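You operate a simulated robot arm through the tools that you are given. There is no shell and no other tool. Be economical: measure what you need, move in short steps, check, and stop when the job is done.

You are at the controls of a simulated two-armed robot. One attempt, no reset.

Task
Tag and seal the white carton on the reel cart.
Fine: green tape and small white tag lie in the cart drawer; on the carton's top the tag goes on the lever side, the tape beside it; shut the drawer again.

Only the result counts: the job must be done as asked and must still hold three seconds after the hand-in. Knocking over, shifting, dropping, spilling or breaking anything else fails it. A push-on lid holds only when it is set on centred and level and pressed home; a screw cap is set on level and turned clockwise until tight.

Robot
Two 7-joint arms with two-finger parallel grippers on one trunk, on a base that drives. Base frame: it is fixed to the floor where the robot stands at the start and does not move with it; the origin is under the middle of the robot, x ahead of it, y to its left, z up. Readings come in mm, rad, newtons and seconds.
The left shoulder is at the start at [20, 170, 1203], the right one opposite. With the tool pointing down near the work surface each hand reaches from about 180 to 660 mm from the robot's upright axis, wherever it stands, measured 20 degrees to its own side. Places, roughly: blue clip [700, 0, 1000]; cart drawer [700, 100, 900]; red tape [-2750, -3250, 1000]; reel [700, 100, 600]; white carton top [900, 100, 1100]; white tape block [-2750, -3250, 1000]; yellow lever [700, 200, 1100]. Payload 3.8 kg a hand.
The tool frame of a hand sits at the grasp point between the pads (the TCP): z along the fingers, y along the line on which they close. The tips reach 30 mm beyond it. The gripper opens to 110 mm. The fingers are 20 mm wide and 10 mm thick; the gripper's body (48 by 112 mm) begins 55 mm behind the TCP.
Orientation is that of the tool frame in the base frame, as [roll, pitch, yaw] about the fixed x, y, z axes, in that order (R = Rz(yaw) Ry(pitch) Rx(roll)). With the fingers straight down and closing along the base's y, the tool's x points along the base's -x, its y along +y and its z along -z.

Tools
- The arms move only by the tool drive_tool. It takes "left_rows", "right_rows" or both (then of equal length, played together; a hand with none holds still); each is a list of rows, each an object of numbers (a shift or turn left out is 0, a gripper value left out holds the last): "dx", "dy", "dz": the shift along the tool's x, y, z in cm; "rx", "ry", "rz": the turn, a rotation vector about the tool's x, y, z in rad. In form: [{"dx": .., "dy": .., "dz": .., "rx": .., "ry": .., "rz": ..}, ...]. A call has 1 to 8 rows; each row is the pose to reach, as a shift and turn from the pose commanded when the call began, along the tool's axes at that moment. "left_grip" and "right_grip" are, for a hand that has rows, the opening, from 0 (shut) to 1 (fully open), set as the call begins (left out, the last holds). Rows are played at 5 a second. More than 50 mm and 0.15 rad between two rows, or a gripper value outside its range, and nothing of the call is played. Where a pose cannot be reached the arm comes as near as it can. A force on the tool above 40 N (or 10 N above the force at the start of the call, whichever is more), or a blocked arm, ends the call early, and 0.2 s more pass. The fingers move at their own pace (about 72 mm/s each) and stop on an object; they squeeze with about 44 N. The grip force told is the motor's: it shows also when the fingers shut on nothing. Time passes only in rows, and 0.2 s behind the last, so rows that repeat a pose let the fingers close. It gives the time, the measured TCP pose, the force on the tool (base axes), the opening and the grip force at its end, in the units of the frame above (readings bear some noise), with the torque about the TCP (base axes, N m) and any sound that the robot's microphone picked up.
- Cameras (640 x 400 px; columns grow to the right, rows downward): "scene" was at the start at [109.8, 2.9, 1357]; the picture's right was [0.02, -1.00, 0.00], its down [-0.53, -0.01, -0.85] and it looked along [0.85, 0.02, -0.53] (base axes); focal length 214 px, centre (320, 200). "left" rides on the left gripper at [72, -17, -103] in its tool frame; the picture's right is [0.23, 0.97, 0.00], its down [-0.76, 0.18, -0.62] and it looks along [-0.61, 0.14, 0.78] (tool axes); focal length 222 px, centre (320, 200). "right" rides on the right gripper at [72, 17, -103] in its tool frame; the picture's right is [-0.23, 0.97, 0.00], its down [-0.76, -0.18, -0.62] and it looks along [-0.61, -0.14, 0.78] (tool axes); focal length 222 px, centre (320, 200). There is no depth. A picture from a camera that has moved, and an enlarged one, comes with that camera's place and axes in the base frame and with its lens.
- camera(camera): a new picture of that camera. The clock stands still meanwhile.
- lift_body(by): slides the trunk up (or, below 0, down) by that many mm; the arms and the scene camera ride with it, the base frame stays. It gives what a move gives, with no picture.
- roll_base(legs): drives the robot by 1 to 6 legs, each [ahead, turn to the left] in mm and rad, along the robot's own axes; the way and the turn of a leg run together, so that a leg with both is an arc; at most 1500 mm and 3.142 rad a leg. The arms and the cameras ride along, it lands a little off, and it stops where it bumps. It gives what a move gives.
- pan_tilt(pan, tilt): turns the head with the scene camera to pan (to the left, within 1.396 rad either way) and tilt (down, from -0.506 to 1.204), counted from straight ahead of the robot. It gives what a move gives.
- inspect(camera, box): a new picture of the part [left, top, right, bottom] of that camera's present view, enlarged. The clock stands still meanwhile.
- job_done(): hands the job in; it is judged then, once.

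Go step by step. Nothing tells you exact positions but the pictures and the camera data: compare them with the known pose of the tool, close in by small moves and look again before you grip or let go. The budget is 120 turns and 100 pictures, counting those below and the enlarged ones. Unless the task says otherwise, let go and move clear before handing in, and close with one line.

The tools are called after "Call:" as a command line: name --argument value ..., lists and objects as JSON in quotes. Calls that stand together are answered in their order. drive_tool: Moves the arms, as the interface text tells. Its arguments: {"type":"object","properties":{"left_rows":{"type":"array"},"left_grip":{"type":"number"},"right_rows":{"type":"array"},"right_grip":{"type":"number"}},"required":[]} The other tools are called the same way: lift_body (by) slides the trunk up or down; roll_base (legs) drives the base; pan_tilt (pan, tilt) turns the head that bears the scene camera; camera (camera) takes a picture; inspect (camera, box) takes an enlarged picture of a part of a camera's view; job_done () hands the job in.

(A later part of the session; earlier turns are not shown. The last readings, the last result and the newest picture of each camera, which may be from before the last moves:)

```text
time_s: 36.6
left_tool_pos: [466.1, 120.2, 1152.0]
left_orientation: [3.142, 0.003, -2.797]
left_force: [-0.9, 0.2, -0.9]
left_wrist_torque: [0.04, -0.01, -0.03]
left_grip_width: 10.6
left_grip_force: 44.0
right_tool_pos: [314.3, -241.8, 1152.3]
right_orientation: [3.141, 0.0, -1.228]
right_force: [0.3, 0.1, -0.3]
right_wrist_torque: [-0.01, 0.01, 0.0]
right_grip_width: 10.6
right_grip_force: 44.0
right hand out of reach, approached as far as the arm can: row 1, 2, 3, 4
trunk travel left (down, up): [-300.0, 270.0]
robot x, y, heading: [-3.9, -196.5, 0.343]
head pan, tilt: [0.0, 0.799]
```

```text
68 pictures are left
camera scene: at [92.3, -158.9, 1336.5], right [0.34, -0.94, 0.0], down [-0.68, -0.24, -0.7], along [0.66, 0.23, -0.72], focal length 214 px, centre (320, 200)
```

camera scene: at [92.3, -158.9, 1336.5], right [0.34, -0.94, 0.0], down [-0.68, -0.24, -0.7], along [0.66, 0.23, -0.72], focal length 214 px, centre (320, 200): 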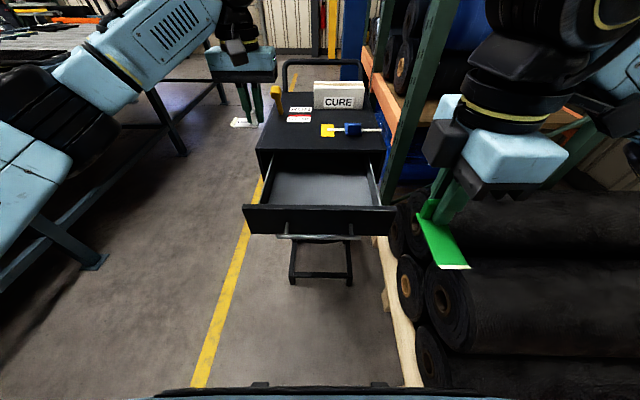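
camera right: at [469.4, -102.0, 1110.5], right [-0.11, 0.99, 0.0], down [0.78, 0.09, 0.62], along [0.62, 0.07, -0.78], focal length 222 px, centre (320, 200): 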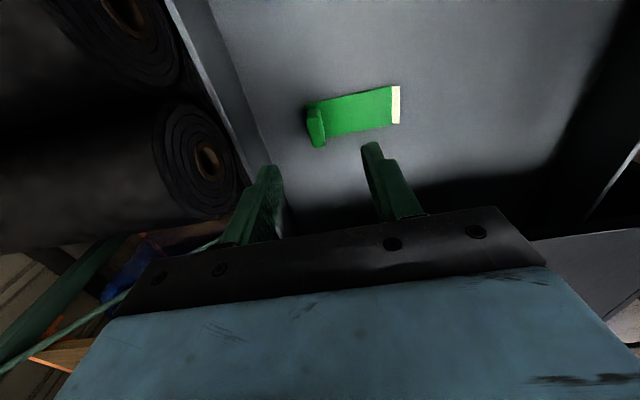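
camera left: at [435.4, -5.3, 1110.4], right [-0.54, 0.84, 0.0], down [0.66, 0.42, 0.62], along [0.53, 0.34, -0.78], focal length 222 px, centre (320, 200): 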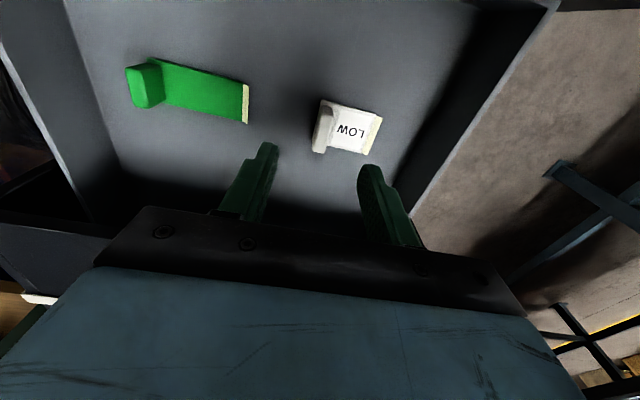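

The tape hangs back as wanted. I bring the right hand to the middle in front of the panel, still high.

Call:
drive_tool --right_rows '[{"dx": -3}, {"dx": -6}, {"dx": -9}, {"dx": -12}, {"dx": -15}, {"dx": -17}, {"dx": -17}]'

Call:
camera --camera "scene"

Call:
camera --camera "right"

```text
time_s: 38.2
left_tool_pos: [466.5, 118.7, 1151.5]
left_orientation: [3.14, 0.001, -2.799]
left_force: [-0.6, -0.1, 0.4]
left_wrist_torque: [-0.02, -0.01, -0.02]
left_grip_width: 10.6
left_grip_force: 44.3
right_tool_pos: [258.0, -80.5, 1154.9]
right_orientation: [-3.141, -0.001, -1.229]
right_force: [0.5, 0.6, 0.8]
right_wrist_torque: [0.02, 0.0, 0.02]
right_grip_width: 10.6
right_grip_force: 43.9
trunk travel left (down, up): [-300.0, 270.0]
robot x, y, heading: [-5.1, -192.5, 0.349]
head pan, tilt: [0.0, 0.799]
```

```text
67 pictures are left
camera scene: at [92.3, -159.0, 1336.5], right [0.34, -0.94, 0.0], down [-0.68, -0.24, -0.7], along [0.66, 0.23, -0.72], focal length 214 px, centre (320, 200)
```

scene: 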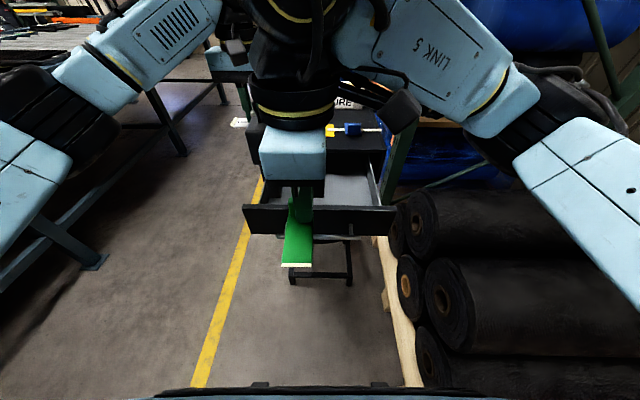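

```text
66 pictures are left
camera right: at [267.2, -153.9, 1258.1], right [-0.99, -0.11, 0.0], down [-0.09, 0.78, 0.62], along [-0.07, 0.62, -0.78], focal length 222 px, centre (320, 200)
```

right: 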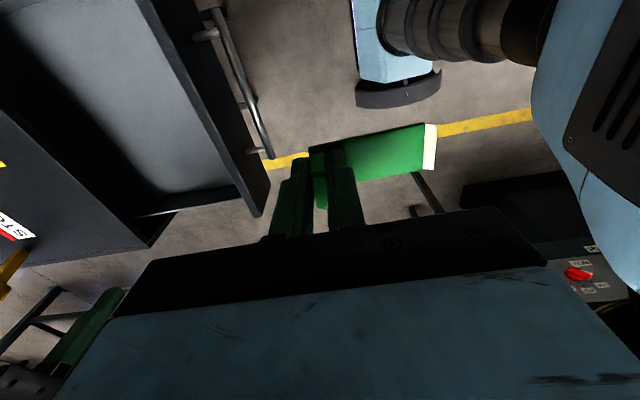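

Now in front of the panel at x along ≈286. I lower to z≈920 so the body spans the panel's top edge.

Call:
drive_tool --right_rows '[{"dz": 4}, {"dz": 8}, {"dz": 12}, {"dz": 16}, {"dz": 20}, {"dz": 23.3}]'

Call:
camera --camera "scene"

Call:
camera --camera "right"

```text
time_s: 39.6
left_tool_pos: [466.9, 118.8, 1152.2]
left_orientation: [3.138, 0.002, -2.799]
left_force: [0.8, 0.6, -0.5]
left_wrist_torque: [-0.01, 0.01, 0.04]
left_grip_width: 10.3
left_grip_force: 43.9
right_tool_pos: [255.6, -79.8, 919.3]
right_orientation: [-3.14, -0.001, -1.229]
right_force: [-0.4, -0.5, -0.9]
right_wrist_torque: [0.0, -0.03, 0.01]
right_grip_width: 10.8
right_grip_force: 43.6
trunk travel left (down, up): [-300.0, 270.0]
robot x, y, heading: [-2.2, -198.8, 0.342]
head pan, tilt: [0.0, 0.799]
```

```text
65 pictures are left
camera scene: at [92.3, -158.8, 1336.5], right [0.34, -0.94, 0.0], down [-0.68, -0.24, -0.7], along [0.66, 0.23, -0.72], focal length 214 px, centre (320, 200)
```

scene: 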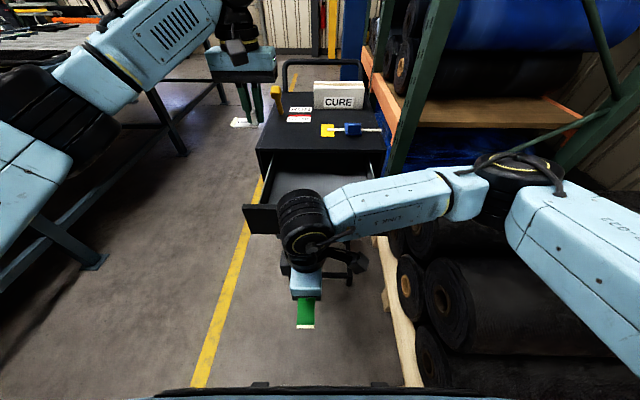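

```text
64 pictures are left
camera right: at [264.9, -152.6, 1023.0], right [-0.99, -0.11, 0.0], down [-0.09, 0.78, 0.62], along [-0.07, 0.62, -0.78], focal length 222 px, centre (320, 200)
```

right: 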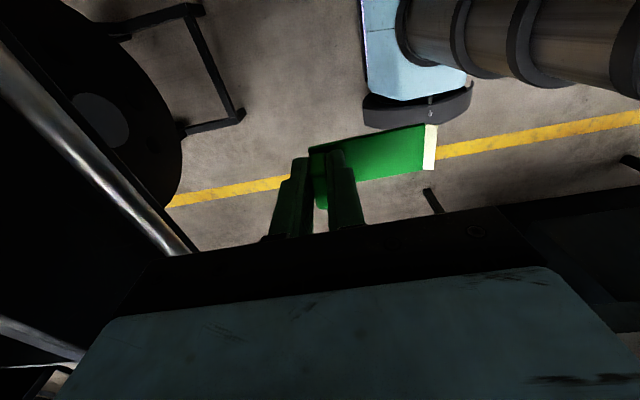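

The tape and fingers stay clear below the panel edge. I push forward along the cart's axis.

Call:
drive_tool --right_rows '[{"dy": -1.5}, {"dy": -3}, {"dy": -4.5}, {"dy": -6}, {"dy": -7.5}, {"dy": -9}, {"dy": -10.5}, {"dy": -12}]'

Call:
camera --camera "scene"

Call:
camera --camera "right"

```text
time_s: 41.4
left_tool_pos: [465.4, 119.5, 1151.3]
left_orientation: [3.14, 0.002, -2.799]
left_force: [-0.8, 0.0, 0.3]
left_wrist_torque: [-0.01, 0.0, 0.02]
left_grip_width: 10.5
left_grip_force: 43.9
right_tool_pos: [305.5, -61.8, 919.7]
right_orientation: [-3.141, 0.0, -1.229]
right_force: [-0.2, 0.3, -0.4]
right_wrist_torque: [0.0, -0.01, -0.02]
right_grip_width: 10.4
right_grip_force: 44.0
right hand out of reach, approached as far as the arm can: row 4, 5, 6, 7, 8
trunk travel left (down, up): [-300.0, 270.0]
robot x, y, heading: [-5.2, -194.8, 0.346]
head pan, tilt: [0.0, 0.799]
```

```text
63 pictures are left
camera scene: at [92.2, -158.7, 1336.5], right [0.34, -0.94, 0.0], down [-0.68, -0.24, -0.7], along [0.66, 0.23, -0.72], focal length 214 px, centre (320, 200)
```

scene: 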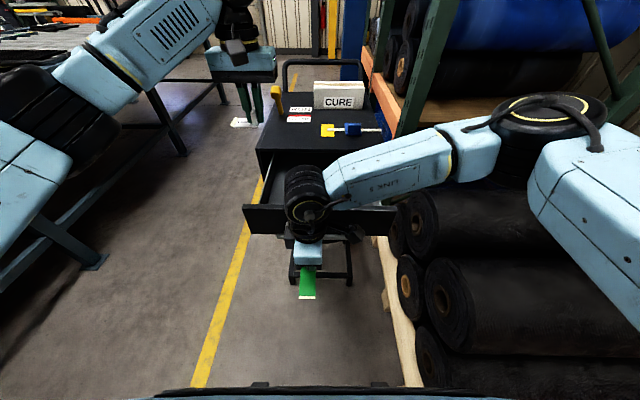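

```text
62 pictures are left
camera right: at [314.4, -136.0, 1023.7], right [-0.99, -0.11, 0.0], down [-0.09, 0.78, 0.62], along [-0.07, 0.62, -0.78], focal length 222 px, centre (320, 200)
```

right: 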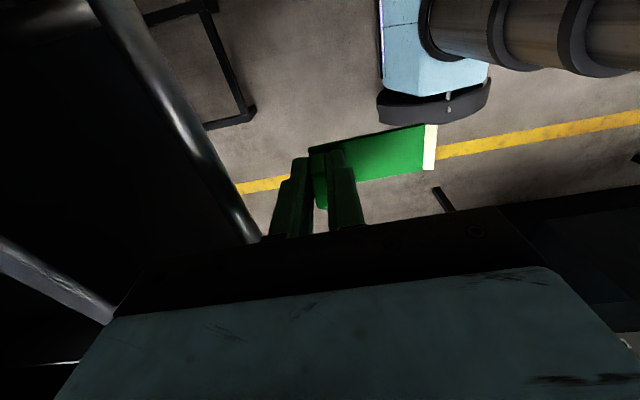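

The arm can't reach farther in this pose, so I'll push by driving the base instead. First I raise the left hand well clear of the lever.

Call:
drive_tool --left_rows '[{"dz": -4}, {"dz": -8}, {"dz": -12}, {"dz": -15, "dx": 2}, {"dz": -17, "dx": 5}]'

Call:
roll_base --legs '[[120, 0]]'

Call:
camera --camera "scene"

```text
time_s: 42.6
left_tool_pos: [417.4, 104.1, 1324.4]
left_orientation: [3.14, 0.003, -2.798]
left_force: [-0.3, 0.0, 0.2]
left_wrist_torque: [0.03, 0.01, 0.0]
left_grip_width: 10.5
left_grip_force: 43.7
right_tool_pos: [304.5, -62.0, 919.8]
right_orientation: [-3.141, 0.001, -1.229]
right_force: [0.2, 0.7, -0.5]
right_wrist_torque: [0.0, 0.02, -0.02]
right_grip_width: 10.8
right_grip_force: 43.8
trunk travel left (down, up): [-300.0, 270.0]
robot x, y, heading: [-3.8, -196.4, 0.343]
head pan, tilt: [0.0, 0.799]
```

```text
time_s: 43.9
left_tool_pos: [534.4, 144.3, 1324.0]
left_orientation: [3.14, 0.0, -2.8]
left_force: [-0.1, -0.7, -0.9]
left_wrist_torque: [-0.02, 0.04, 0.01]
left_grip_width: 10.4
left_grip_force: 43.7
right_tool_pos: [419.8, -22.3, 919.7]
right_orientation: [3.142, 0.0, -1.231]
right_force: [0.3, 0.1, -1.2]
right_wrist_torque: [-0.01, 0.0, -0.03]
right_grip_width: 10.3
right_grip_force: 44.0
trunk travel left (down, up): [-300.0, 270.0]
robot x, y, heading: [109.6, -153.9, 0.338]
head pan, tilt: [0.0, 0.799]
```

```text
61 pictures are left
camera scene: at [207.0, -118.0, 1336.4], right [0.34, -0.94, 0.0], down [-0.68, -0.24, -0.7], along [0.66, 0.23, -0.72], focal length 214 px, centre (320, 200)
```

scene: 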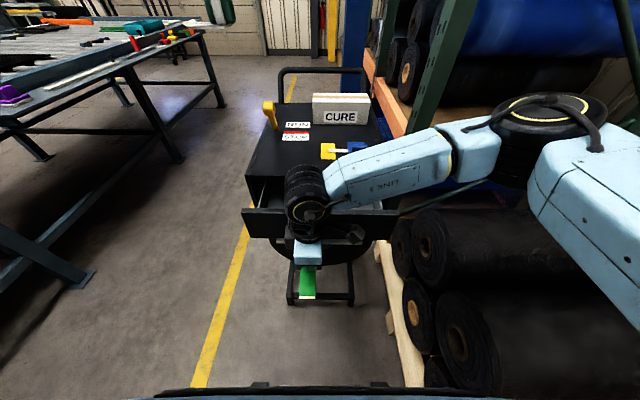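

The drawer is going in well. I continue.

Call:
roll_base --legs '[[75, 0]]'

Call:
inspect --camera "scene" --box '[224, 150, 416, 270]'

```text
time_s: 44.9
left_tool_pos: [605.2, 168.7, 1323.0]
left_orientation: [3.141, -0.001, -2.8]
left_force: [0.3, 0.2, -0.7]
left_wrist_torque: [0.02, 0.04, 0.02]
left_grip_width: 10.6
left_grip_force: 43.6
right_tool_pos: [489.5, 4.8, 919.6]
right_orientation: [3.141, 0.001, -1.229]
right_force: [0.4, 0.2, 0.0]
right_wrist_torque: [0.0, 0.03, -0.01]
right_grip_width: 10.5
right_grip_force: 43.7
trunk travel left (down, up): [-300.0, 270.0]
robot x, y, heading: [180.9, -126.5, 0.342]
head pan, tilt: [0.0, 0.799]
```

```text
3.33 times, centred on (320, 210) of scene
camera zoom: at [277.6, -92.5, 1336.4], right [0.34, -0.94, 0.0], down [-0.68, -0.24, -0.7], along [0.66, 0.23, -0.72], focal length 715 px, centre (320, 167)
```

zoom: 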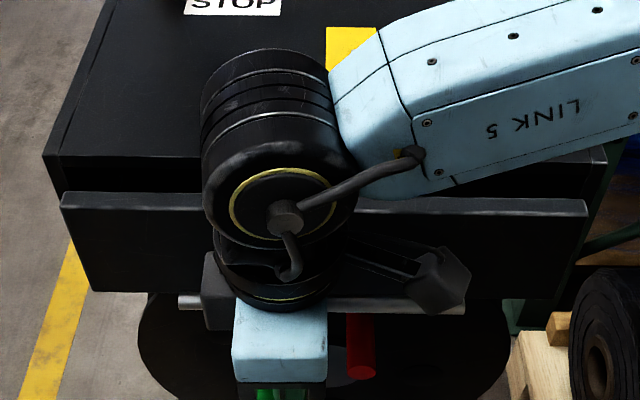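

Call:
roll_base --legs '[[28, 0]]'

Call:
inspect --camera "scene" --box '[224, 150, 416, 270]'

```text
time_s: 45.7
left_tool_pos: [630.8, 178.8, 1322.9]
left_orientation: [3.139, -0.001, -2.8]
left_force: [0.5, 1.6, 0.6]
left_wrist_torque: [0.01, 0.03, 0.03]
left_grip_width: 10.4
left_grip_force: 44.1
right_tool_pos: [517.8, 11.6, 919.9]
right_orientation: [3.141, 0.0, -1.229]
right_force: [0.1, 0.0, 0.9]
right_wrist_torque: [0.0, 0.03, -0.01]
right_grip_width: 10.4
right_grip_force: 43.9
trunk travel left (down, up): [-300.0, 270.0]
robot x, y, heading: [205.9, -117.1, 0.346]
head pan, tilt: [0.0, 0.799]
```

```text
3.33 times, centred on (320, 210) of scene
camera zoom: at [304.0, -83.2, 1336.4], right [0.34, -0.94, 0.0], down [-0.68, -0.24, -0.7], along [0.66, 0.23, -0.72], focal length 715 px, centre (320, 167)
```

zoom: 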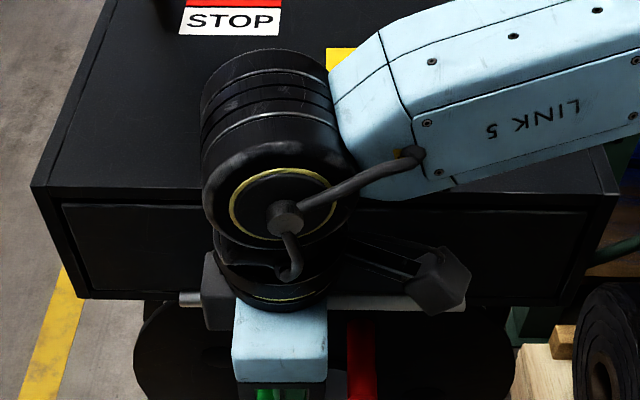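

Nearly flush. I back off 80 mm to see the panel unobstructed.

Call:
roll_base --legs '[[-80, 0]]'

Call:
drive_tool --right_rows '[{"dz": -4}, {"dz": -8}, {"dz": -12, "dx": 2}, {"dz": -15, "dx": 5}, {"dz": -18, "dx": 8}, {"dz": -21, "dx": 11}, {"dz": -23, "dx": 14}, {"dz": -23, "dx": 17}]'

Call:
inspect --camera "scene" --box '[224, 130, 416, 250]'

```text
time_s: 46.8
left_tool_pos: [553.7, 153.4, 1324.8]
left_orientation: [3.139, 0.002, -2.796]
left_force: [0.0, 0.8, -0.7]
left_wrist_torque: [0.06, -0.04, 0.01]
left_grip_width: 10.4
left_grip_force: 43.8
right_tool_pos: [441.3, -13.9, 920.7]
right_orientation: [-3.14, -0.001, -1.226]
right_force: [-1.1, 0.8, 0.0]
right_wrist_torque: [0.01, -0.06, 0.01]
right_grip_width: 10.6
right_grip_force: 43.6
trunk travel left (down, up): [-300.0, 270.0]
robot x, y, heading: [134.1, -143.3, 0.345]
head pan, tilt: [0.0, 0.799]
```

```text
time_s: 48.6
left_tool_pos: [556.0, 151.0, 1323.7]
left_orientation: [3.139, 0.003, -2.796]
left_force: [0.2, -0.1, 0.0]
left_wrist_torque: [0.0, 0.03, -0.01]
left_grip_width: 10.5
left_grip_force: 44.3
right_tool_pos: [457.1, -165.8, 1150.3]
right_orientation: [-3.139, 0.002, -1.226]
right_force: [-0.5, 0.2, 0.1]
right_wrist_torque: [0.03, -0.03, 0.03]
right_grip_width: 10.8
right_grip_force: 43.8
right hand out of reach, approached as far as the arm can: row 3, 4, 5, 6, 7, 8
trunk travel left (down, up): [-300.0, 270.0]
robot x, y, heading: [131.8, -146.8, 0.343]
head pan, tilt: [0.0, 0.799]
```

```text
3.33 times, centred on (320, 190) of scene
camera zoom: at [228.6, -110.8, 1336.5], right [0.34, -0.94, 0.0], down [-0.67, -0.24, -0.7], along [0.66, 0.24, -0.72], focal length 715 px, centre (320, 233)
```

zoom: 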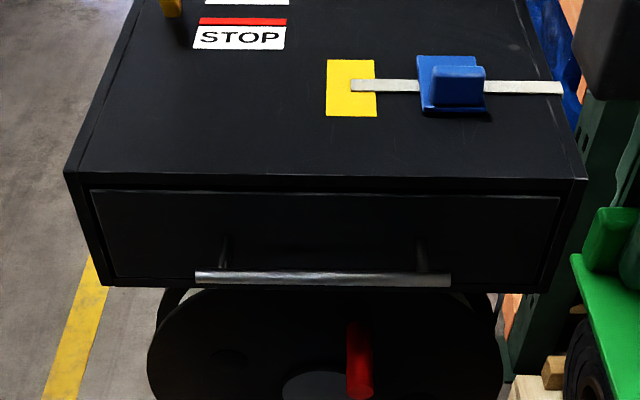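

The drawer looks shut; I'll confirm with a light press at the end. Now I turn the right hand back to its normal yaw and look at the carton.

Call:
drive_tool --right_rows '[{"rz": 0.15, "dy": -1}, {"rz": 0.3, "dy": -2}, {"rz": 0.45, "dy": -4}, {"rz": 0.6, "dy": -6}, {"rz": 0.75, "dy": -8, "dx": 1}, {"rz": 0.9, "dy": -10, "dx": 2}, {"rz": 1.05, "dy": -11, "dx": 3}, {"rz": 1.2, "dy": -12, "dx": 4}]'

Call:
drive_tool --right_rows '[{"rz": 0.12, "dz": -3}, {"rz": 0.25, "dz": -7}, {"rz": 0.363, "dz": -11}, {"rz": 0.363, "dz": -11}]'

Call:
pan_tilt --pan 0 --tilt 0.6

Call:
camera --camera "scene"

Call:
camera --camera "left"

Call:
camera --camera "right"

```text
time_s: 50.4
left_tool_pos: [555.1, 153.7, 1324.6]
left_orientation: [3.138, 0.003, -2.796]
left_force: [-0.1, 0.2, -0.6]
left_wrist_torque: [0.0, 0.02, -0.01]
left_grip_width: 10.5
left_grip_force: 43.9
right_tool_pos: [585.6, -163.0, 1148.9]
right_orientation: [-3.141, 0.001, -2.429]
right_force: [-0.3, -0.5, 0.1]
right_wrist_torque: [0.0, 0.01, -0.02]
right_grip_width: 10.4
right_grip_force: 44.0
trunk travel left (down, up): [-300.0, 270.0]
robot x, y, heading: [138.9, -146.6, 0.347]
head pan, tilt: [0.0, 0.799]
```

```text
time_s: 51.4
left_tool_pos: [555.3, 152.6, 1323.9]
left_orientation: [3.14, 0.002, -2.796]
left_force: [0.4, 1.0, 0.1]
left_wrist_torque: [0.03, 0.01, 0.03]
left_grip_width: 10.4
left_grip_force: 44.0
right_tool_pos: [584.1, -161.9, 1258.5]
right_orientation: [3.14, -0.001, -2.791]
right_force: [-0.2, -0.1, -0.5]
right_wrist_torque: [0.01, 0.01, 0.01]
right_grip_width: 11.0
right_grip_force: 44.1
trunk travel left (down, up): [-300.0, 270.0]
robot x, y, heading: [136.7, -145.8, 0.344]
head pan, tilt: [0.0, 0.799]
```

```text
time_s: 52.1
left_tool_pos: [554.1, 153.4, 1324.0]
left_orientation: [3.138, 0.001, -2.796]
left_force: [-0.3, 0.5, -0.1]
left_wrist_torque: [0.0, -0.02, 0.01]
left_grip_width: 10.4
left_grip_force: 44.0
right_tool_pos: [584.1, -162.9, 1259.5]
right_orientation: [3.14, 0.0, -2.79]
right_force: [-0.2, 0.4, -0.2]
right_wrist_torque: [0.02, 0.01, -0.06]
right_grip_width: 10.7
right_grip_force: 44.0
trunk travel left (down, up): [-300.0, 270.0]
robot x, y, heading: [133.2, -142.8, 0.345]
head pan, tilt: [0.0, 0.6]
```

```text
57 pictures are left
camera scene: at [236.1, -107.2, 1353.4], right [0.34, -0.94, 0.0], down [-0.53, -0.19, -0.82], along [0.78, 0.28, -0.57], focal length 214 px, centre (320, 200)
```

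scene: 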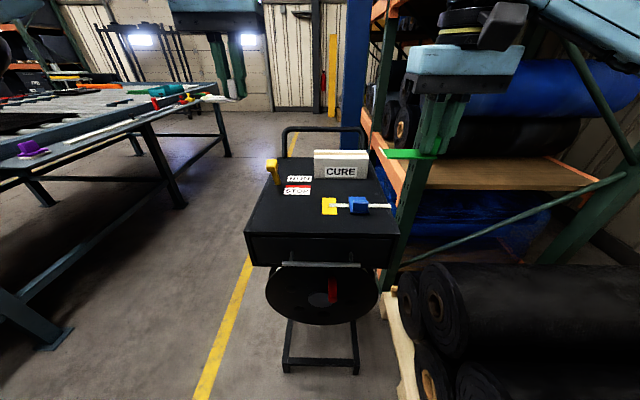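

```text
56 pictures are left
camera left: at [493.1, 112.2, 1428.0], right [-0.54, 0.84, 0.0], down [0.66, 0.42, 0.62], along [0.52, 0.34, -0.78], focal length 222 px, centre (320, 200)
```

left: 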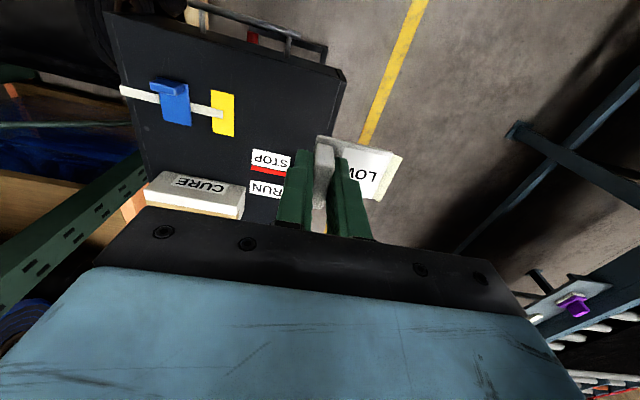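

```text
55 pictures are left
camera right: at [510.9, -171.2, 1362.6], right [-0.12, 0.99, 0.0], down [0.78, 0.1, 0.62], along [0.62, 0.08, -0.78], focal length 222 px, centre (320, 200)
```

right: 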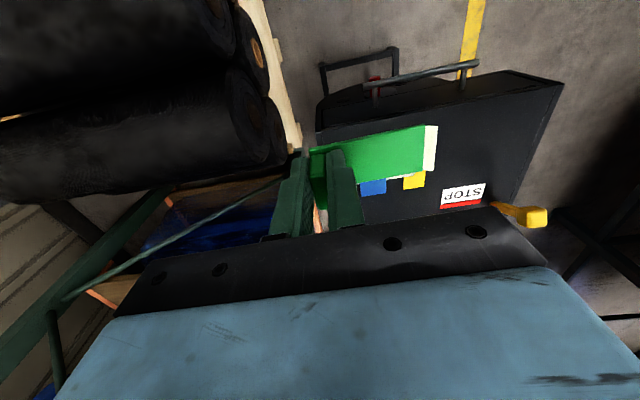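

Call:
inspect --camera "left" --box '[130, 140, 290, 240]'

Call:
inspect --camera "scene" --box '[256, 130, 384, 210]'

```text
4.00 times, centred on (210, 190) of left
camera zoom: at [493.1, 112.2, 1428.0], right [-0.54, 0.84, 0.0], down [0.66, 0.42, 0.62], along [0.52, 0.34, -0.78], focal length 888 px, centre (760, 240)
```

zoom: 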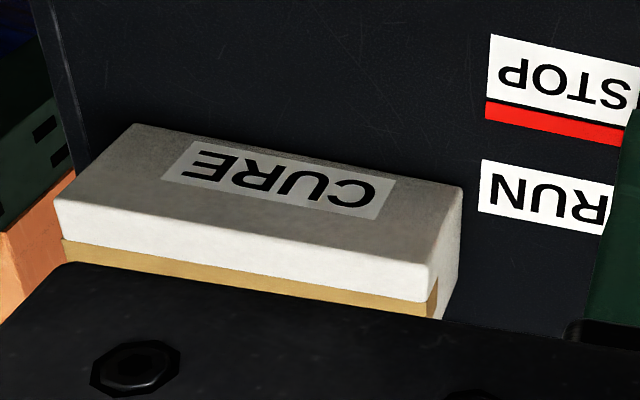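

```text
5.00 times, centred on (320, 170) of scene
camera zoom: at [236.1, -107.2, 1353.4], right [0.34, -0.94, 0.0], down [-0.53, -0.19, -0.82], along [0.78, 0.28, -0.57], focal length 1072 px, centre (320, 350)
```

zoom: 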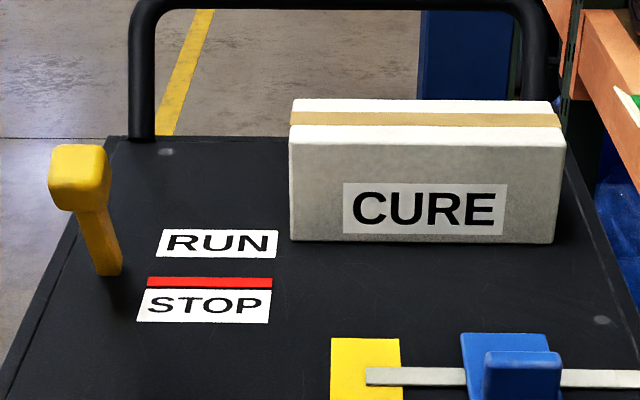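

Carton top measured: front edge from (845, 131) to (902, -40), about 75 mm deep, top z≈1066. I'll drive closer, shifted right so the carton is centred on me.

Call:
roll_base --legs '[[0, -0.37], [100, 0]]'

Call:
roll_base --legs '[[115, 0], [0, 0.36]]'

Call:
camera --camera "scene"

```text
time_s: 54.4
left_tool_pos: [731.9, -24.0, 1324.1]
left_orientation: [3.14, 0.001, 3.115]
left_force: [0.6, 0.6, 0.2]
left_wrist_torque: [-0.05, 0.04, 0.0]
left_grip_width: 10.4
left_grip_force: 43.9
right_tool_pos: [645.6, -328.1, 1259.8]
right_orientation: [-3.141, 0.001, 3.118]
right_force: [-0.1, -0.7, -0.5]
right_wrist_torque: [0.01, -0.01, 0.0]
right_grip_width: 10.7
right_grip_force: 44.2
trunk travel left (down, up): [-300.0, 270.0]
robot x, y, heading: [227.0, -146.8, -0.029]
head pan, tilt: [0.0, 0.6]
```

```text
time_s: 55.8
left_tool_pos: [839.7, -24.2, 1324.8]
left_orientation: [3.141, -0.001, 3.116]
left_force: [-0.3, -0.7, 0.0]
left_wrist_torque: [0.06, -0.01, 0.0]
left_grip_width: 10.6
left_grip_force: 43.8
right_tool_pos: [750.8, -328.3, 1259.1]
right_orientation: [3.139, 0.002, 3.123]
right_force: [-0.7, -0.9, -0.9]
right_wrist_torque: [0.05, -0.02, -0.01]
right_grip_width: 10.2
right_grip_force: 44.3
trunk travel left (down, up): [-300.0, 270.0]
robot x, y, heading: [338.0, -125.5, -0.028]
head pan, tilt: [0.0, 0.6]
stopped in leg 1: the robot was blocked; the commanded pose is now the measured one
```

```text
52 pictures are left
camera scene: at [446.7, -130.4, 1353.4], right [-0.03, -1.0, 0.0], down [-0.56, 0.02, -0.83], along [0.82, -0.02, -0.56], focal length 214 px, centre (320, 200)
```

scene: 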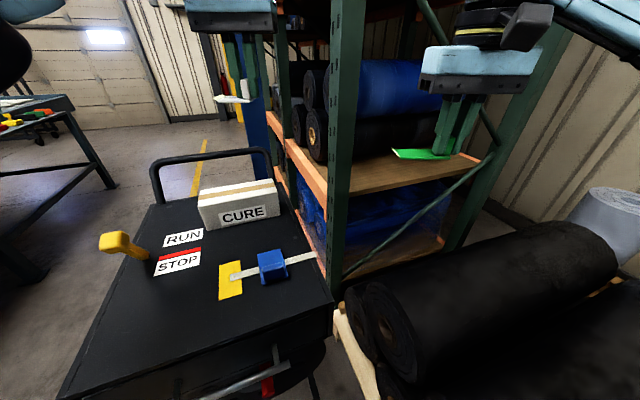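

I bumped lightly near the cart's front; the carton is still where measured. I back off 40 mm and turn to face the cart.

Call:
roll_base --legs '[[-45, 0], [0, 0.36]]'

Call:
pan_tilt --pan 0 --tilt 1.0

Call:
camera --camera "scene"

```text
time_s: 57.8
left_tool_pos: [729.2, 146.1, 1322.9]
left_orientation: [3.141, 0.0, -2.814]
left_force: [-0.5, 0.4, 0.4]
left_wrist_torque: [0.0, -0.01, -0.04]
left_grip_width: 10.3
left_grip_force: 44.1
right_tool_pos: [750.8, -169.3, 1258.3]
right_orientation: [3.141, 0.001, -2.806]
right_force: [0.2, 0.3, -0.8]
right_wrist_torque: [-0.02, -0.02, 0.0]
right_grip_width: 10.7
right_grip_force: 44.0
trunk travel left (down, up): [-300.0, 270.0]
robot x, y, heading: [295.1, -122.7, 0.33]
head pan, tilt: [0.0, 0.6]
```

```text
time_s: 58.6
left_tool_pos: [729.8, 146.4, 1322.5]
left_orientation: [3.141, 0.0, -2.814]
left_force: [-0.4, 0.2, -0.8]
left_wrist_torque: [-0.02, -0.01, 0.0]
left_grip_width: 10.4
left_grip_force: 44.0
right_tool_pos: [751.7, -170.6, 1258.6]
right_orientation: [-3.141, -0.001, -2.806]
right_force: [0.1, 0.4, 0.6]
right_wrist_torque: [0.02, 0.02, 0.03]
right_grip_width: 10.3
right_grip_force: 44.0
trunk travel left (down, up): [-300.0, 270.0]
robot x, y, heading: [292.8, -122.9, 0.322]
head pan, tilt: [0.0, 1.0]
```

```text
51 pictures are left
camera scene: at [380.6, -94.8, 1321.4], right [0.32, -0.95, 0.0], down [-0.8, -0.27, -0.54], along [0.51, 0.17, -0.84], focal length 214 px, centre (320, 200)
```

scene: 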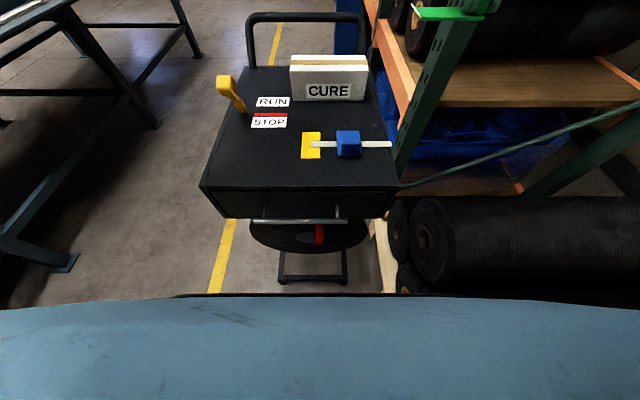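

Facing the cart squarely now. There is still a visible gap to the cart, so I edge forward 45 mm.

Call:
roll_base --legs '[[45, 0]]'

Call:
camera --camera "scene"

```text
time_s: 59.5
left_tool_pos: [774.5, 159.0, 1323.6]
left_orientation: [3.141, -0.002, -2.816]
left_force: [1.3, 1.0, -1.5]
left_wrist_torque: [0.01, 0.04, -0.02]
left_grip_width: 10.8
left_grip_force: 44.1
right_tool_pos: [795.4, -156.7, 1257.5]
right_orientation: [-3.14, 0.0, -2.806]
right_force: [-0.3, 0.0, -0.7]
right_wrist_torque: [0.0, 0.02, -0.02]
right_grip_width: 10.5
right_grip_force: 43.8
trunk travel left (down, up): [-300.0, 270.0]
robot x, y, heading: [337.4, -104.3, 0.326]
head pan, tilt: [0.0, 1.0]
```

```text
50 pictures are left
camera scene: at [423.7, -80.5, 1321.3], right [0.32, -0.95, 0.0], down [-0.8, -0.27, -0.54], along [0.51, 0.17, -0.84], focal length 214 px, centre (320, 200)
```

scene: 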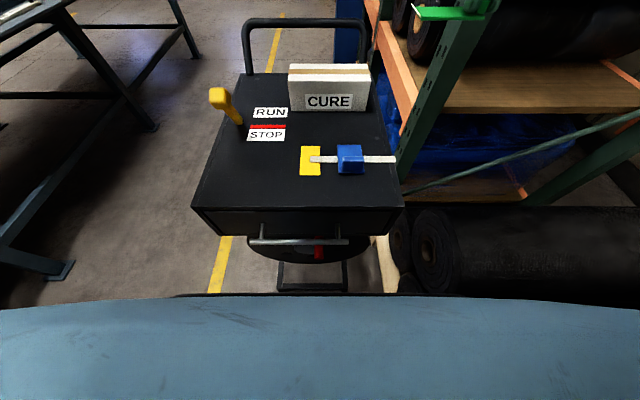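

No contact and the carton is where expected. I raise the trunk 80 mm for reach and bring the left hand above the tag's place at about (897, 80).

Call:
lift_body --by 80

Call:
drive_tool --left_rows '[{"dx": -1.5, "dy": -2}, {"dx": -3, "dy": -4.5, "dz": 2}, {"dx": -4.5, "dy": -7, "dz": 5}, {"dx": -6, "dy": -9.5, "dz": 8}, {"dx": -7.5, "dy": -11.4, "dz": 11}, {"dx": -9.1, "dy": -11.4, "dz": 15}, {"dx": -9.1, "dy": -11.4, "dz": 19}, {"dx": -9.1, "dy": -11.4, "dz": 23}]'

Call:
camera --camera "left"

Call:
pan_tilt --pan 0 --tilt 0.7

Call:
camera --camera "scene"

Call:
camera --camera "right"

```text
time_s: 60.7
left_tool_pos: [771.7, 158.9, 1402.8]
left_orientation: [3.139, 0.001, -2.815]
left_force: [-0.7, 0.3, -0.2]
left_wrist_torque: [-0.01, 0.02, -0.04]
left_grip_width: 10.5
left_grip_force: 44.0
right_tool_pos: [793.0, -156.5, 1338.5]
right_orientation: [3.142, -0.001, -2.805]
right_force: [-0.7, 0.1, 0.0]
right_wrist_torque: [0.0, 0.0, 0.0]
right_grip_width: 10.6
right_grip_force: 43.9
trunk travel left (down, up): [-380.0, 190.0]
robot x, y, heading: [337.1, -112.0, 0.32]
head pan, tilt: [0.0, 1.0]
```

```text
time_s: 62.5
left_tool_pos: [896.1, 79.5, 1173.4]
left_orientation: [3.141, 0.001, -2.816]
left_force: [-0.7, -0.2, 0.1]
left_wrist_torque: [-0.03, 0.03, 0.04]
left_grip_width: 10.4
left_grip_force: 44.0
left hand out of reach, approached as far as the arm can: row 5, 6, 7
right_tool_pos: [793.7, -156.4, 1338.8]
right_orientation: [-3.141, -0.001, -2.808]
right_force: [0.5, -0.8, -0.4]
right_wrist_torque: [-0.02, 0.0, -0.01]
right_grip_width: 10.5
right_grip_force: 43.9
trunk travel left (down, up): [-380.0, 190.0]
robot x, y, heading: [336.3, -114.1, 0.331]
head pan, tilt: [0.0, 1.0]
```

```text
49 pictures are left
camera left: at [833.2, 38.3, 1277.6], right [-0.53, 0.85, 0.0], down [0.66, 0.41, 0.62], along [0.53, 0.33, -0.78], focal length 222 px, centre (320, 200)
```

left: 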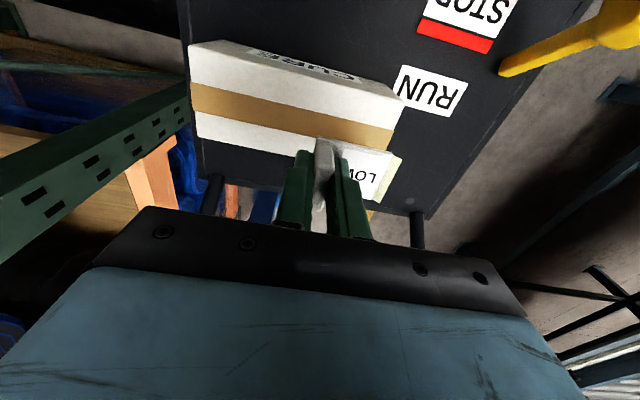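

```text
time_s: 63.3
left_tool_pos: [896.9, 77.7, 1174.1]
left_orientation: [3.142, -0.002, -2.815]
left_force: [-0.7, -0.2, 0.5]
left_wrist_torque: [-0.01, 0.02, -0.01]
left_grip_width: 10.6
left_grip_force: 43.6
right_tool_pos: [792.9, -156.0, 1338.8]
right_orientation: [-3.14, 0.0, -2.807]
right_force: [-0.5, 0.3, -0.5]
right_wrist_torque: [0.01, 0.0, 0.0]
right_grip_width: 10.7
right_grip_force: 43.7
trunk travel left (down, up): [-380.0, 190.0]
robot x, y, heading: [339.0, -109.7, 0.323]
head pan, tilt: [0.0, 0.7]
```

```text
48 pictures are left
camera scene: at [436.7, -76.1, 1424.7], right [0.32, -0.95, 0.0], down [-0.61, -0.2, -0.76], along [0.72, 0.24, -0.64], focal length 214 px, centre (320, 200)
```

scene: 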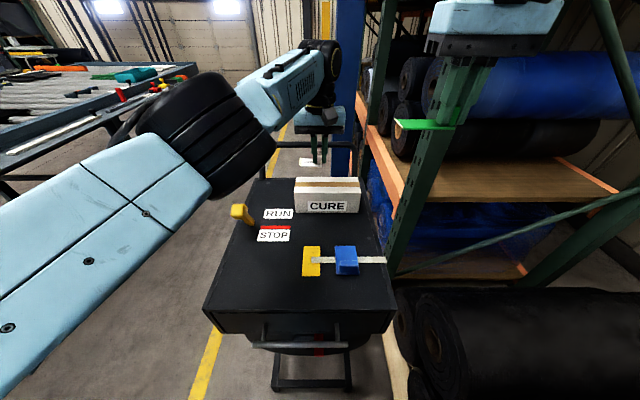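

```text
47 pictures are left
camera right: at [719.8, -164.3, 1442.4], right [-0.1, 0.99, 0.0], down [0.78, 0.08, 0.62], along [0.62, 0.07, -0.78], focal length 222 px, centre (320, 200)
```

right: 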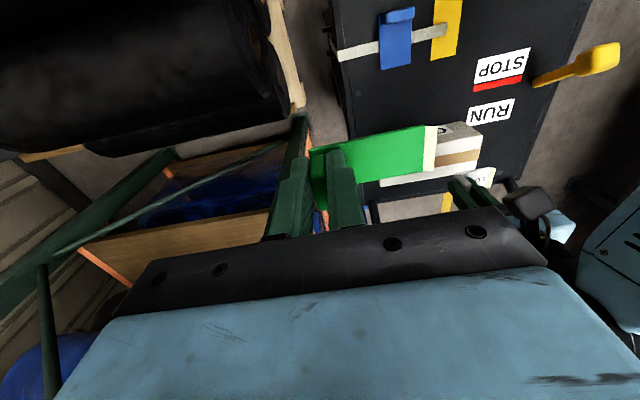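

The left hand reached above the carton. I zoom its view to refine the carton's corners.

Call:
inspect --camera "left" --box '[170, 20, 426, 180]'

Call:
inspect --camera "scene" --box '[272, 140, 400, 220]'

```text
2.50 times, centred on (298, 100) of left
camera zoom: at [832.6, 37.7, 1278.5], right [-0.53, 0.85, 0.0], down [0.66, 0.41, 0.62], along [0.53, 0.33, -0.78], focal length 555 px, centre (375, 450)
```

zoom: 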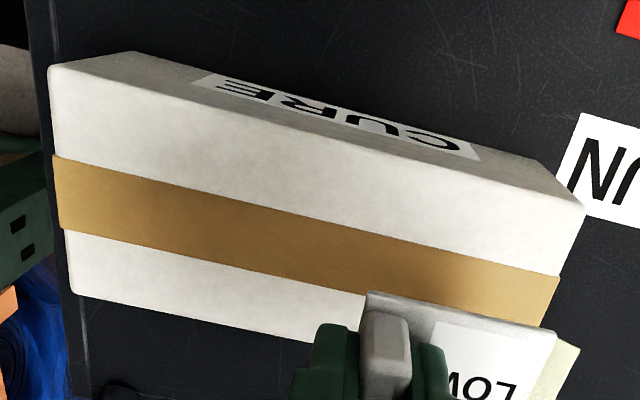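

```text
5.00 times, centred on (336, 180) of scene
camera zoom: at [436.7, -76.1, 1424.7], right [0.32, -0.95, 0.0], down [-0.61, -0.2, -0.76], along [0.72, 0.24, -0.64], focal length 1072 px, centre (240, 300)
```

zoom: 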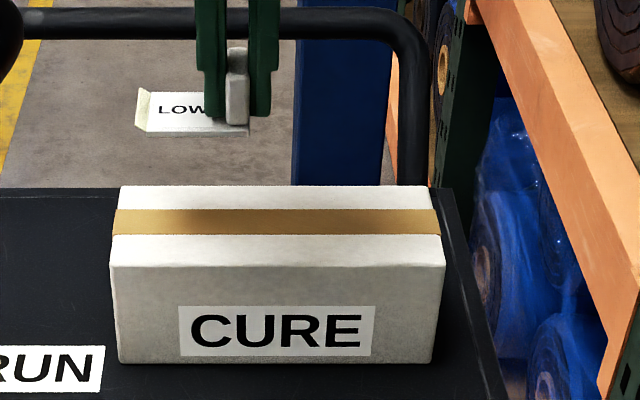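

Refined: carton top z≈1070, centre (906, 58), yaw 0.326. I correct by 2–5 mm, descend to just above, then come down in small steps until contact.

Call:
drive_tool --left_rows '[{"dx": 0.23, "dy": 0.46}, {"dx": 0.23, "dy": 0.46, "dz": 2.5}, {"dx": 0.23, "dy": 0.46, "dz": 5}]'

Call:
camera --camera "left"

Call:
inspect --camera "scene" --box '[272, 140, 400, 220]'

```text
time_s: 64.1
left_tool_pos: [899.3, 81.9, 1124.2]
left_orientation: [3.14, -0.003, -2.817]
left_force: [0.5, 0.7, -0.3]
left_wrist_torque: [-0.01, 0.0, 0.01]
left_grip_width: 10.7
left_grip_force: 43.8
left hand out of reach, approached as far as the arm can: row 2, 3
right_tool_pos: [792.5, -155.9, 1338.5]
right_orientation: [-3.141, 0.001, -2.805]
right_force: [0.0, -0.4, -0.8]
right_wrist_torque: [0.0, 0.02, 0.01]
right_grip_width: 10.5
right_grip_force: 43.6
trunk travel left (down, up): [-380.0, 190.0]
robot x, y, heading: [333.3, -109.5, 0.324]
head pan, tilt: [0.0, 0.7]
```

```text
44 pictures are left
camera left: at [835.9, 42.0, 1228.4], right [-0.53, 0.85, 0.0], down [0.67, 0.41, 0.62], along [0.53, 0.33, -0.78], focal length 222 px, centre (320, 200)
```

left: 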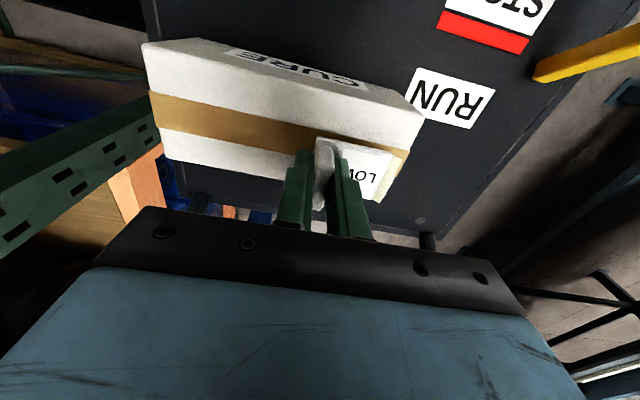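

```text
5.00 times, centred on (336, 180) of scene
camera zoom: at [436.7, -76.1, 1424.8], right [0.32, -0.95, 0.0], down [-0.61, -0.2, -0.76], along [0.73, 0.24, -0.64], focal length 1072 px, centre (240, 300)
```

zoom: 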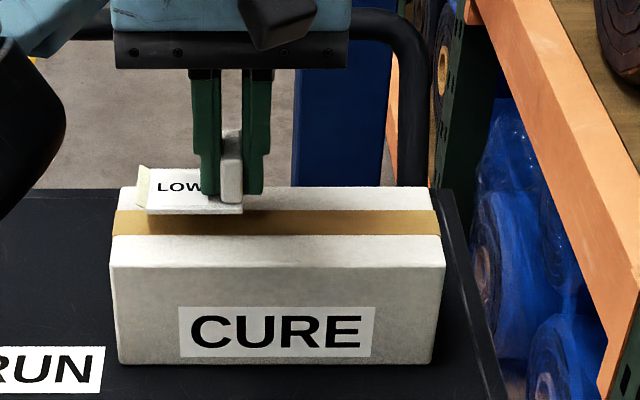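

Height is good but the hand sits 6 mm too far forward due to a joint limit. I try a small correction back.

Call:
drive_tool --left_rows '[{"dx": 0.6, "dy": 0.2}, {"dx": 0.6, "dy": 0.2}]'

```text
time_s: 64.7
left_tool_pos: [898.2, 81.8, 1124.7]
left_orientation: [3.141, 0.0, -2.815]
left_force: [0.5, 0.6, -0.3]
left_wrist_torque: [-0.02, -0.03, 0.0]
left_grip_width: 10.3
left_grip_force: 44.1
left hand out of reach, approached as far as the arm can: row 1, 2
right_tool_pos: [791.6, -156.6, 1338.7]
right_orientation: [3.142, -0.001, -2.805]
right_force: [0.4, 0.5, -0.3]
right_wrist_torque: [-0.01, 0.02, 0.01]
right_grip_width: 10.7
right_grip_force: 44.3
trunk travel left (down, up): [-380.0, 190.0]
robot x, y, heading: [337.4, -111.5, 0.324]
head pan, tilt: [0.0, 0.7]
```

The arm is at a limit there, so I shift by moving the base back 5 mm instead, then check.

Call:
roll_base --legs '[[-5, 0]]'

Call:
drive_tool --left_rows '[{"dx": 0}]'

```text
time_s: 65.4
left_tool_pos: [895.6, 80.0, 1124.9]
left_orientation: [-3.141, -0.001, -2.817]
left_force: [0.6, 0.9, -0.5]
left_wrist_torque: [0.01, 0.02, 0.0]
left_grip_width: 10.4
left_grip_force: 43.6
right_tool_pos: [788.3, -158.1, 1339.0]
right_orientation: [3.141, 0.0, -2.805]
right_force: [-0.4, -0.7, 0.3]
right_wrist_torque: [-0.02, 0.0, 0.0]
right_grip_width: 10.8
right_grip_force: 43.4
trunk travel left (down, up): [-380.0, 190.0]
robot x, y, heading: [330.0, -112.5, 0.329]
head pan, tilt: [0.0, 0.7]
```

```text
time_s: 65.8
left_tool_pos: [894.6, 80.1, 1124.6]
left_orientation: [-3.141, -0.002, -2.815]
left_force: [0.9, -0.3, -0.4]
left_wrist_torque: [-0.01, -0.03, -0.04]
left_grip_width: 10.4
left_grip_force: 43.6
right_tool_pos: [788.1, -158.1, 1338.0]
right_orientation: [3.141, 0.0, -2.807]
right_force: [0.1, 0.8, 0.2]
right_wrist_torque: [-0.02, 0.01, 0.02]
right_grip_width: 10.7
right_grip_force: 44.6
trunk travel left (down, up): [-380.0, 190.0]
robot x, y, heading: [334.1, -114.1, 0.323]
head pan, tilt: [0.0, 0.7]
```

Now within 3 mm of the target. I lower the trunk to bring the tag down.

Call:
lift_body --by -9

Call:
inspect --camera "scene" --box '[272, 140, 400, 220]'

```text
time_s: 66.4
left_tool_pos: [893.8, 79.9, 1116.4]
left_orientation: [-3.14, -0.002, -2.815]
left_force: [-0.1, -0.2, -0.5]
left_wrist_torque: [0.01, 0.04, -0.02]
left_grip_width: 10.4
left_grip_force: 43.9
right_tool_pos: [788.4, -158.5, 1329.7]
right_orientation: [3.14, -0.001, -2.806]
right_force: [-0.1, -0.5, 0.1]
right_wrist_torque: [0.0, -0.01, -0.03]
right_grip_width: 10.6
right_grip_force: 43.8
trunk travel left (down, up): [-371.0, 199.0]
robot x, y, heading: [331.5, -111.5, 0.322]
head pan, tilt: [0.0, 0.7]
```

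```text
5.00 times, centred on (336, 180) of scene
camera zoom: at [431.9, -77.7, 1415.8], right [0.32, -0.95, 0.0], down [-0.61, -0.2, -0.77], along [0.73, 0.24, -0.64], focal length 1072 px, centre (240, 300)
```

zoom: 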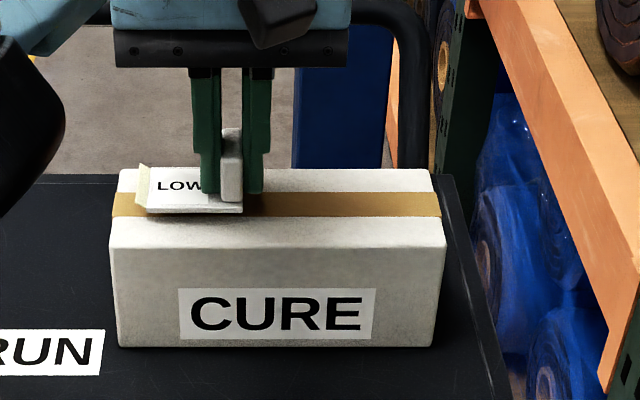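

Call:
lift_body --by -4

Call:
lift_body --by -2

```text
time_s: 67.0
left_tool_pos: [894.2, 81.0, 1110.8]
left_orientation: [3.139, 0.0, -2.814]
left_force: [0.4, -0.3, 0.6]
left_wrist_torque: [0.06, 0.01, 0.0]
left_grip_width: 10.6
left_grip_force: 43.9
right_tool_pos: [788.3, -158.1, 1324.9]
right_orientation: [-3.141, 0.0, -2.807]
right_force: [-0.2, 0.3, -0.4]
right_wrist_torque: [0.01, -0.04, 0.0]
right_grip_width: 10.7
right_grip_force: 44.2
trunk travel left (down, up): [-367.0, 203.0]
robot x, y, heading: [335.3, -111.0, 0.321]
head pan, tilt: [0.0, 0.7]
```

```text
time_s: 67.5
left_tool_pos: [895.2, 80.2, 1109.7]
left_orientation: [-3.141, 0.0, -2.815]
left_force: [0.0, 0.1, -0.4]
left_wrist_torque: [-0.02, 0.0, 0.01]
left_grip_width: 10.4
left_grip_force: 43.7
right_tool_pos: [788.5, -157.7, 1323.0]
right_orientation: [-3.141, 0.001, -2.805]
right_force: [-0.4, 0.2, -0.7]
right_wrist_torque: [0.0, 0.01, 0.01]
right_grip_width: 10.5
right_grip_force: 44.2
trunk travel left (down, up): [-365.0, 205.0]
robot x, y, heading: [335.0, -113.6, 0.324]
head pan, tilt: [0.0, 0.7]
```

No contact yet; two more small steps.

Call:
lift_body --by -2

Call:
lift_body --by -2

Call:
inspect --camera "scene" --box '[272, 140, 400, 220]'

```text
time_s: 68.0
left_tool_pos: [894.5, 80.1, 1108.5]
left_orientation: [3.141, 0.002, -2.814]
left_force: [0.0, 0.5, 5.7]
left_wrist_torque: [0.04, 0.0, -0.01]
left_grip_width: 10.5
left_grip_force: 44.0
right_tool_pos: [788.1, -157.8, 1322.5]
right_orientation: [3.141, 0.001, -2.806]
right_force: [0.3, -0.3, -0.7]
right_wrist_torque: [-0.01, -0.04, -0.01]
right_grip_width: 10.8
right_grip_force: 43.9
trunk travel left (down, up): [-363.0, 207.0]
robot x, y, heading: [332.7, -112.5, 0.326]
head pan, tilt: [0.0, 0.7]
```

```text
time_s: 68.5
left_tool_pos: [893.3, 79.4, 1108.9]
left_orientation: [-3.14, 0.006, -2.818]
left_force: [1.8, 1.4, 20.6]
left_wrist_torque: [0.19, 0.06, -0.05]
left_grip_width: 10.3
left_grip_force: 44.5
right_tool_pos: [787.5, -158.8, 1320.7]
right_orientation: [-3.141, 0.003, -2.807]
right_force: [-0.4, 0.5, -0.8]
right_wrist_torque: [0.04, -0.03, 0.0]
right_grip_width: 10.7
right_grip_force: 44.1
trunk travel left (down, up): [-361.0, 209.0]
robot x, y, heading: [334.0, -114.2, 0.322]
head pan, tilt: [0.0, 0.7]
```

```text
5.00 times, centred on (336, 180) of scene
camera zoom: at [430.7, -78.1, 1406.1], right [0.32, -0.95, 0.0], down [-0.61, -0.2, -0.77], along [0.73, 0.24, -0.64], focal length 1072 px, centre (240, 300)
```

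zoom: 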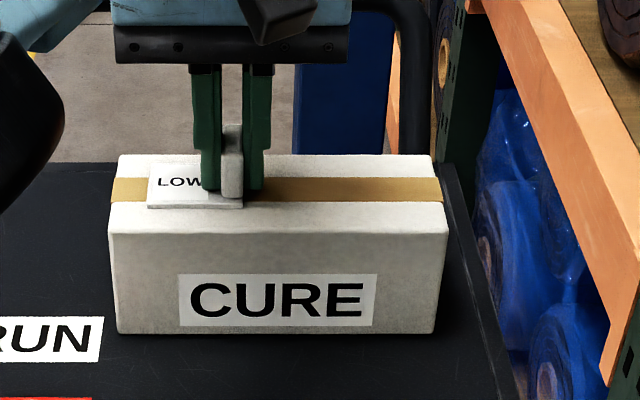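

Contact at about 20 N; the tag is flat. I hold, ease the load slightly, and open.

Call:
drive_tool --left_rows '[{"dz": 0}, {"dz": 0}, {"dz": 0}, {"dz": 0}]'

Call:
lift_body --by 2

Call:
drive_tool --left_rows '[{"dz": 0}, {"dz": 0}, {"dz": 0}]' --left_grip 0.4

Call:
inspect --camera "scene" --box '[272, 140, 400, 220]'

```text
time_s: 69.5
left_tool_pos: [894.1, 81.2, 1109.2]
left_orientation: [3.141, 0.004, -2.815]
left_force: [3.8, 0.8, 23.8]
left_wrist_torque: [0.22, -0.01, -0.1]
left_grip_width: 10.6
left_grip_force: 43.7
right_tool_pos: [786.9, -158.6, 1321.3]
right_orientation: [-3.139, 0.0, -2.808]
right_force: [-0.4, 0.1, -0.1]
right_wrist_torque: [-0.01, -0.01, 0.01]
right_grip_width: 10.7
right_grip_force: 43.9
trunk travel left (down, up): [-361.0, 209.0]
robot x, y, heading: [332.1, -111.0, 0.321]
head pan, tilt: [0.0, 0.7]
```

```text
time_s: 70.0
left_tool_pos: [893.7, 80.4, 1108.0]
left_orientation: [3.139, 0.0, -2.815]
left_force: [3.2, -0.4, 15.7]
left_wrist_torque: [0.18, -0.07, -0.07]
left_grip_width: 10.7
left_grip_force: 43.9
right_tool_pos: [788.1, -159.0, 1321.5]
right_orientation: [-3.14, 0.002, -2.807]
right_force: [-1.0, -0.1, -0.7]
right_wrist_torque: [-0.02, -0.02, -0.02]
right_grip_width: 10.4
right_grip_force: 43.9
trunk travel left (down, up): [-363.0, 207.0]
robot x, y, heading: [333.5, -112.8, 0.321]
head pan, tilt: [0.0, 0.7]
```

```text
time_s: 70.8
left_tool_pos: [893.8, 78.3, 1108.3]
left_orientation: [-3.141, 0.0, -2.815]
left_force: [0.4, -9.0, 12.6]
left_wrist_torque: [0.05, 0.07, 0.01]
left_grip_width: 40.1
left_grip_force: 0.1
right_tool_pos: [787.2, -158.1, 1322.4]
right_orientation: [3.141, 0.001, -2.805]
right_force: [0.4, -0.1, 0.6]
right_wrist_torque: [0.05, 0.0, 0.01]
right_grip_width: 10.9
right_grip_force: 44.1
trunk travel left (down, up): [-363.0, 207.0]
robot x, y, heading: [332.0, -113.9, 0.325]
head pan, tilt: [0.0, 0.7]
```

```text
5.00 times, centred on (336, 180) of scene
camera zoom: at [431.1, -79.5, 1407.9], right [0.32, -0.95, 0.0], down [-0.61, -0.2, -0.77], along [0.73, 0.24, -0.64], focal length 1072 px, centre (240, 300)
```

zoom: 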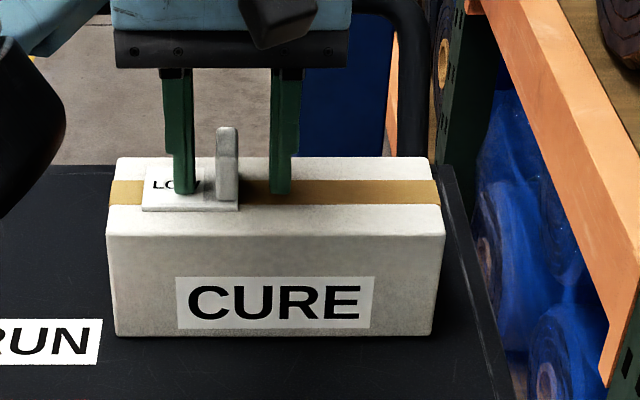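

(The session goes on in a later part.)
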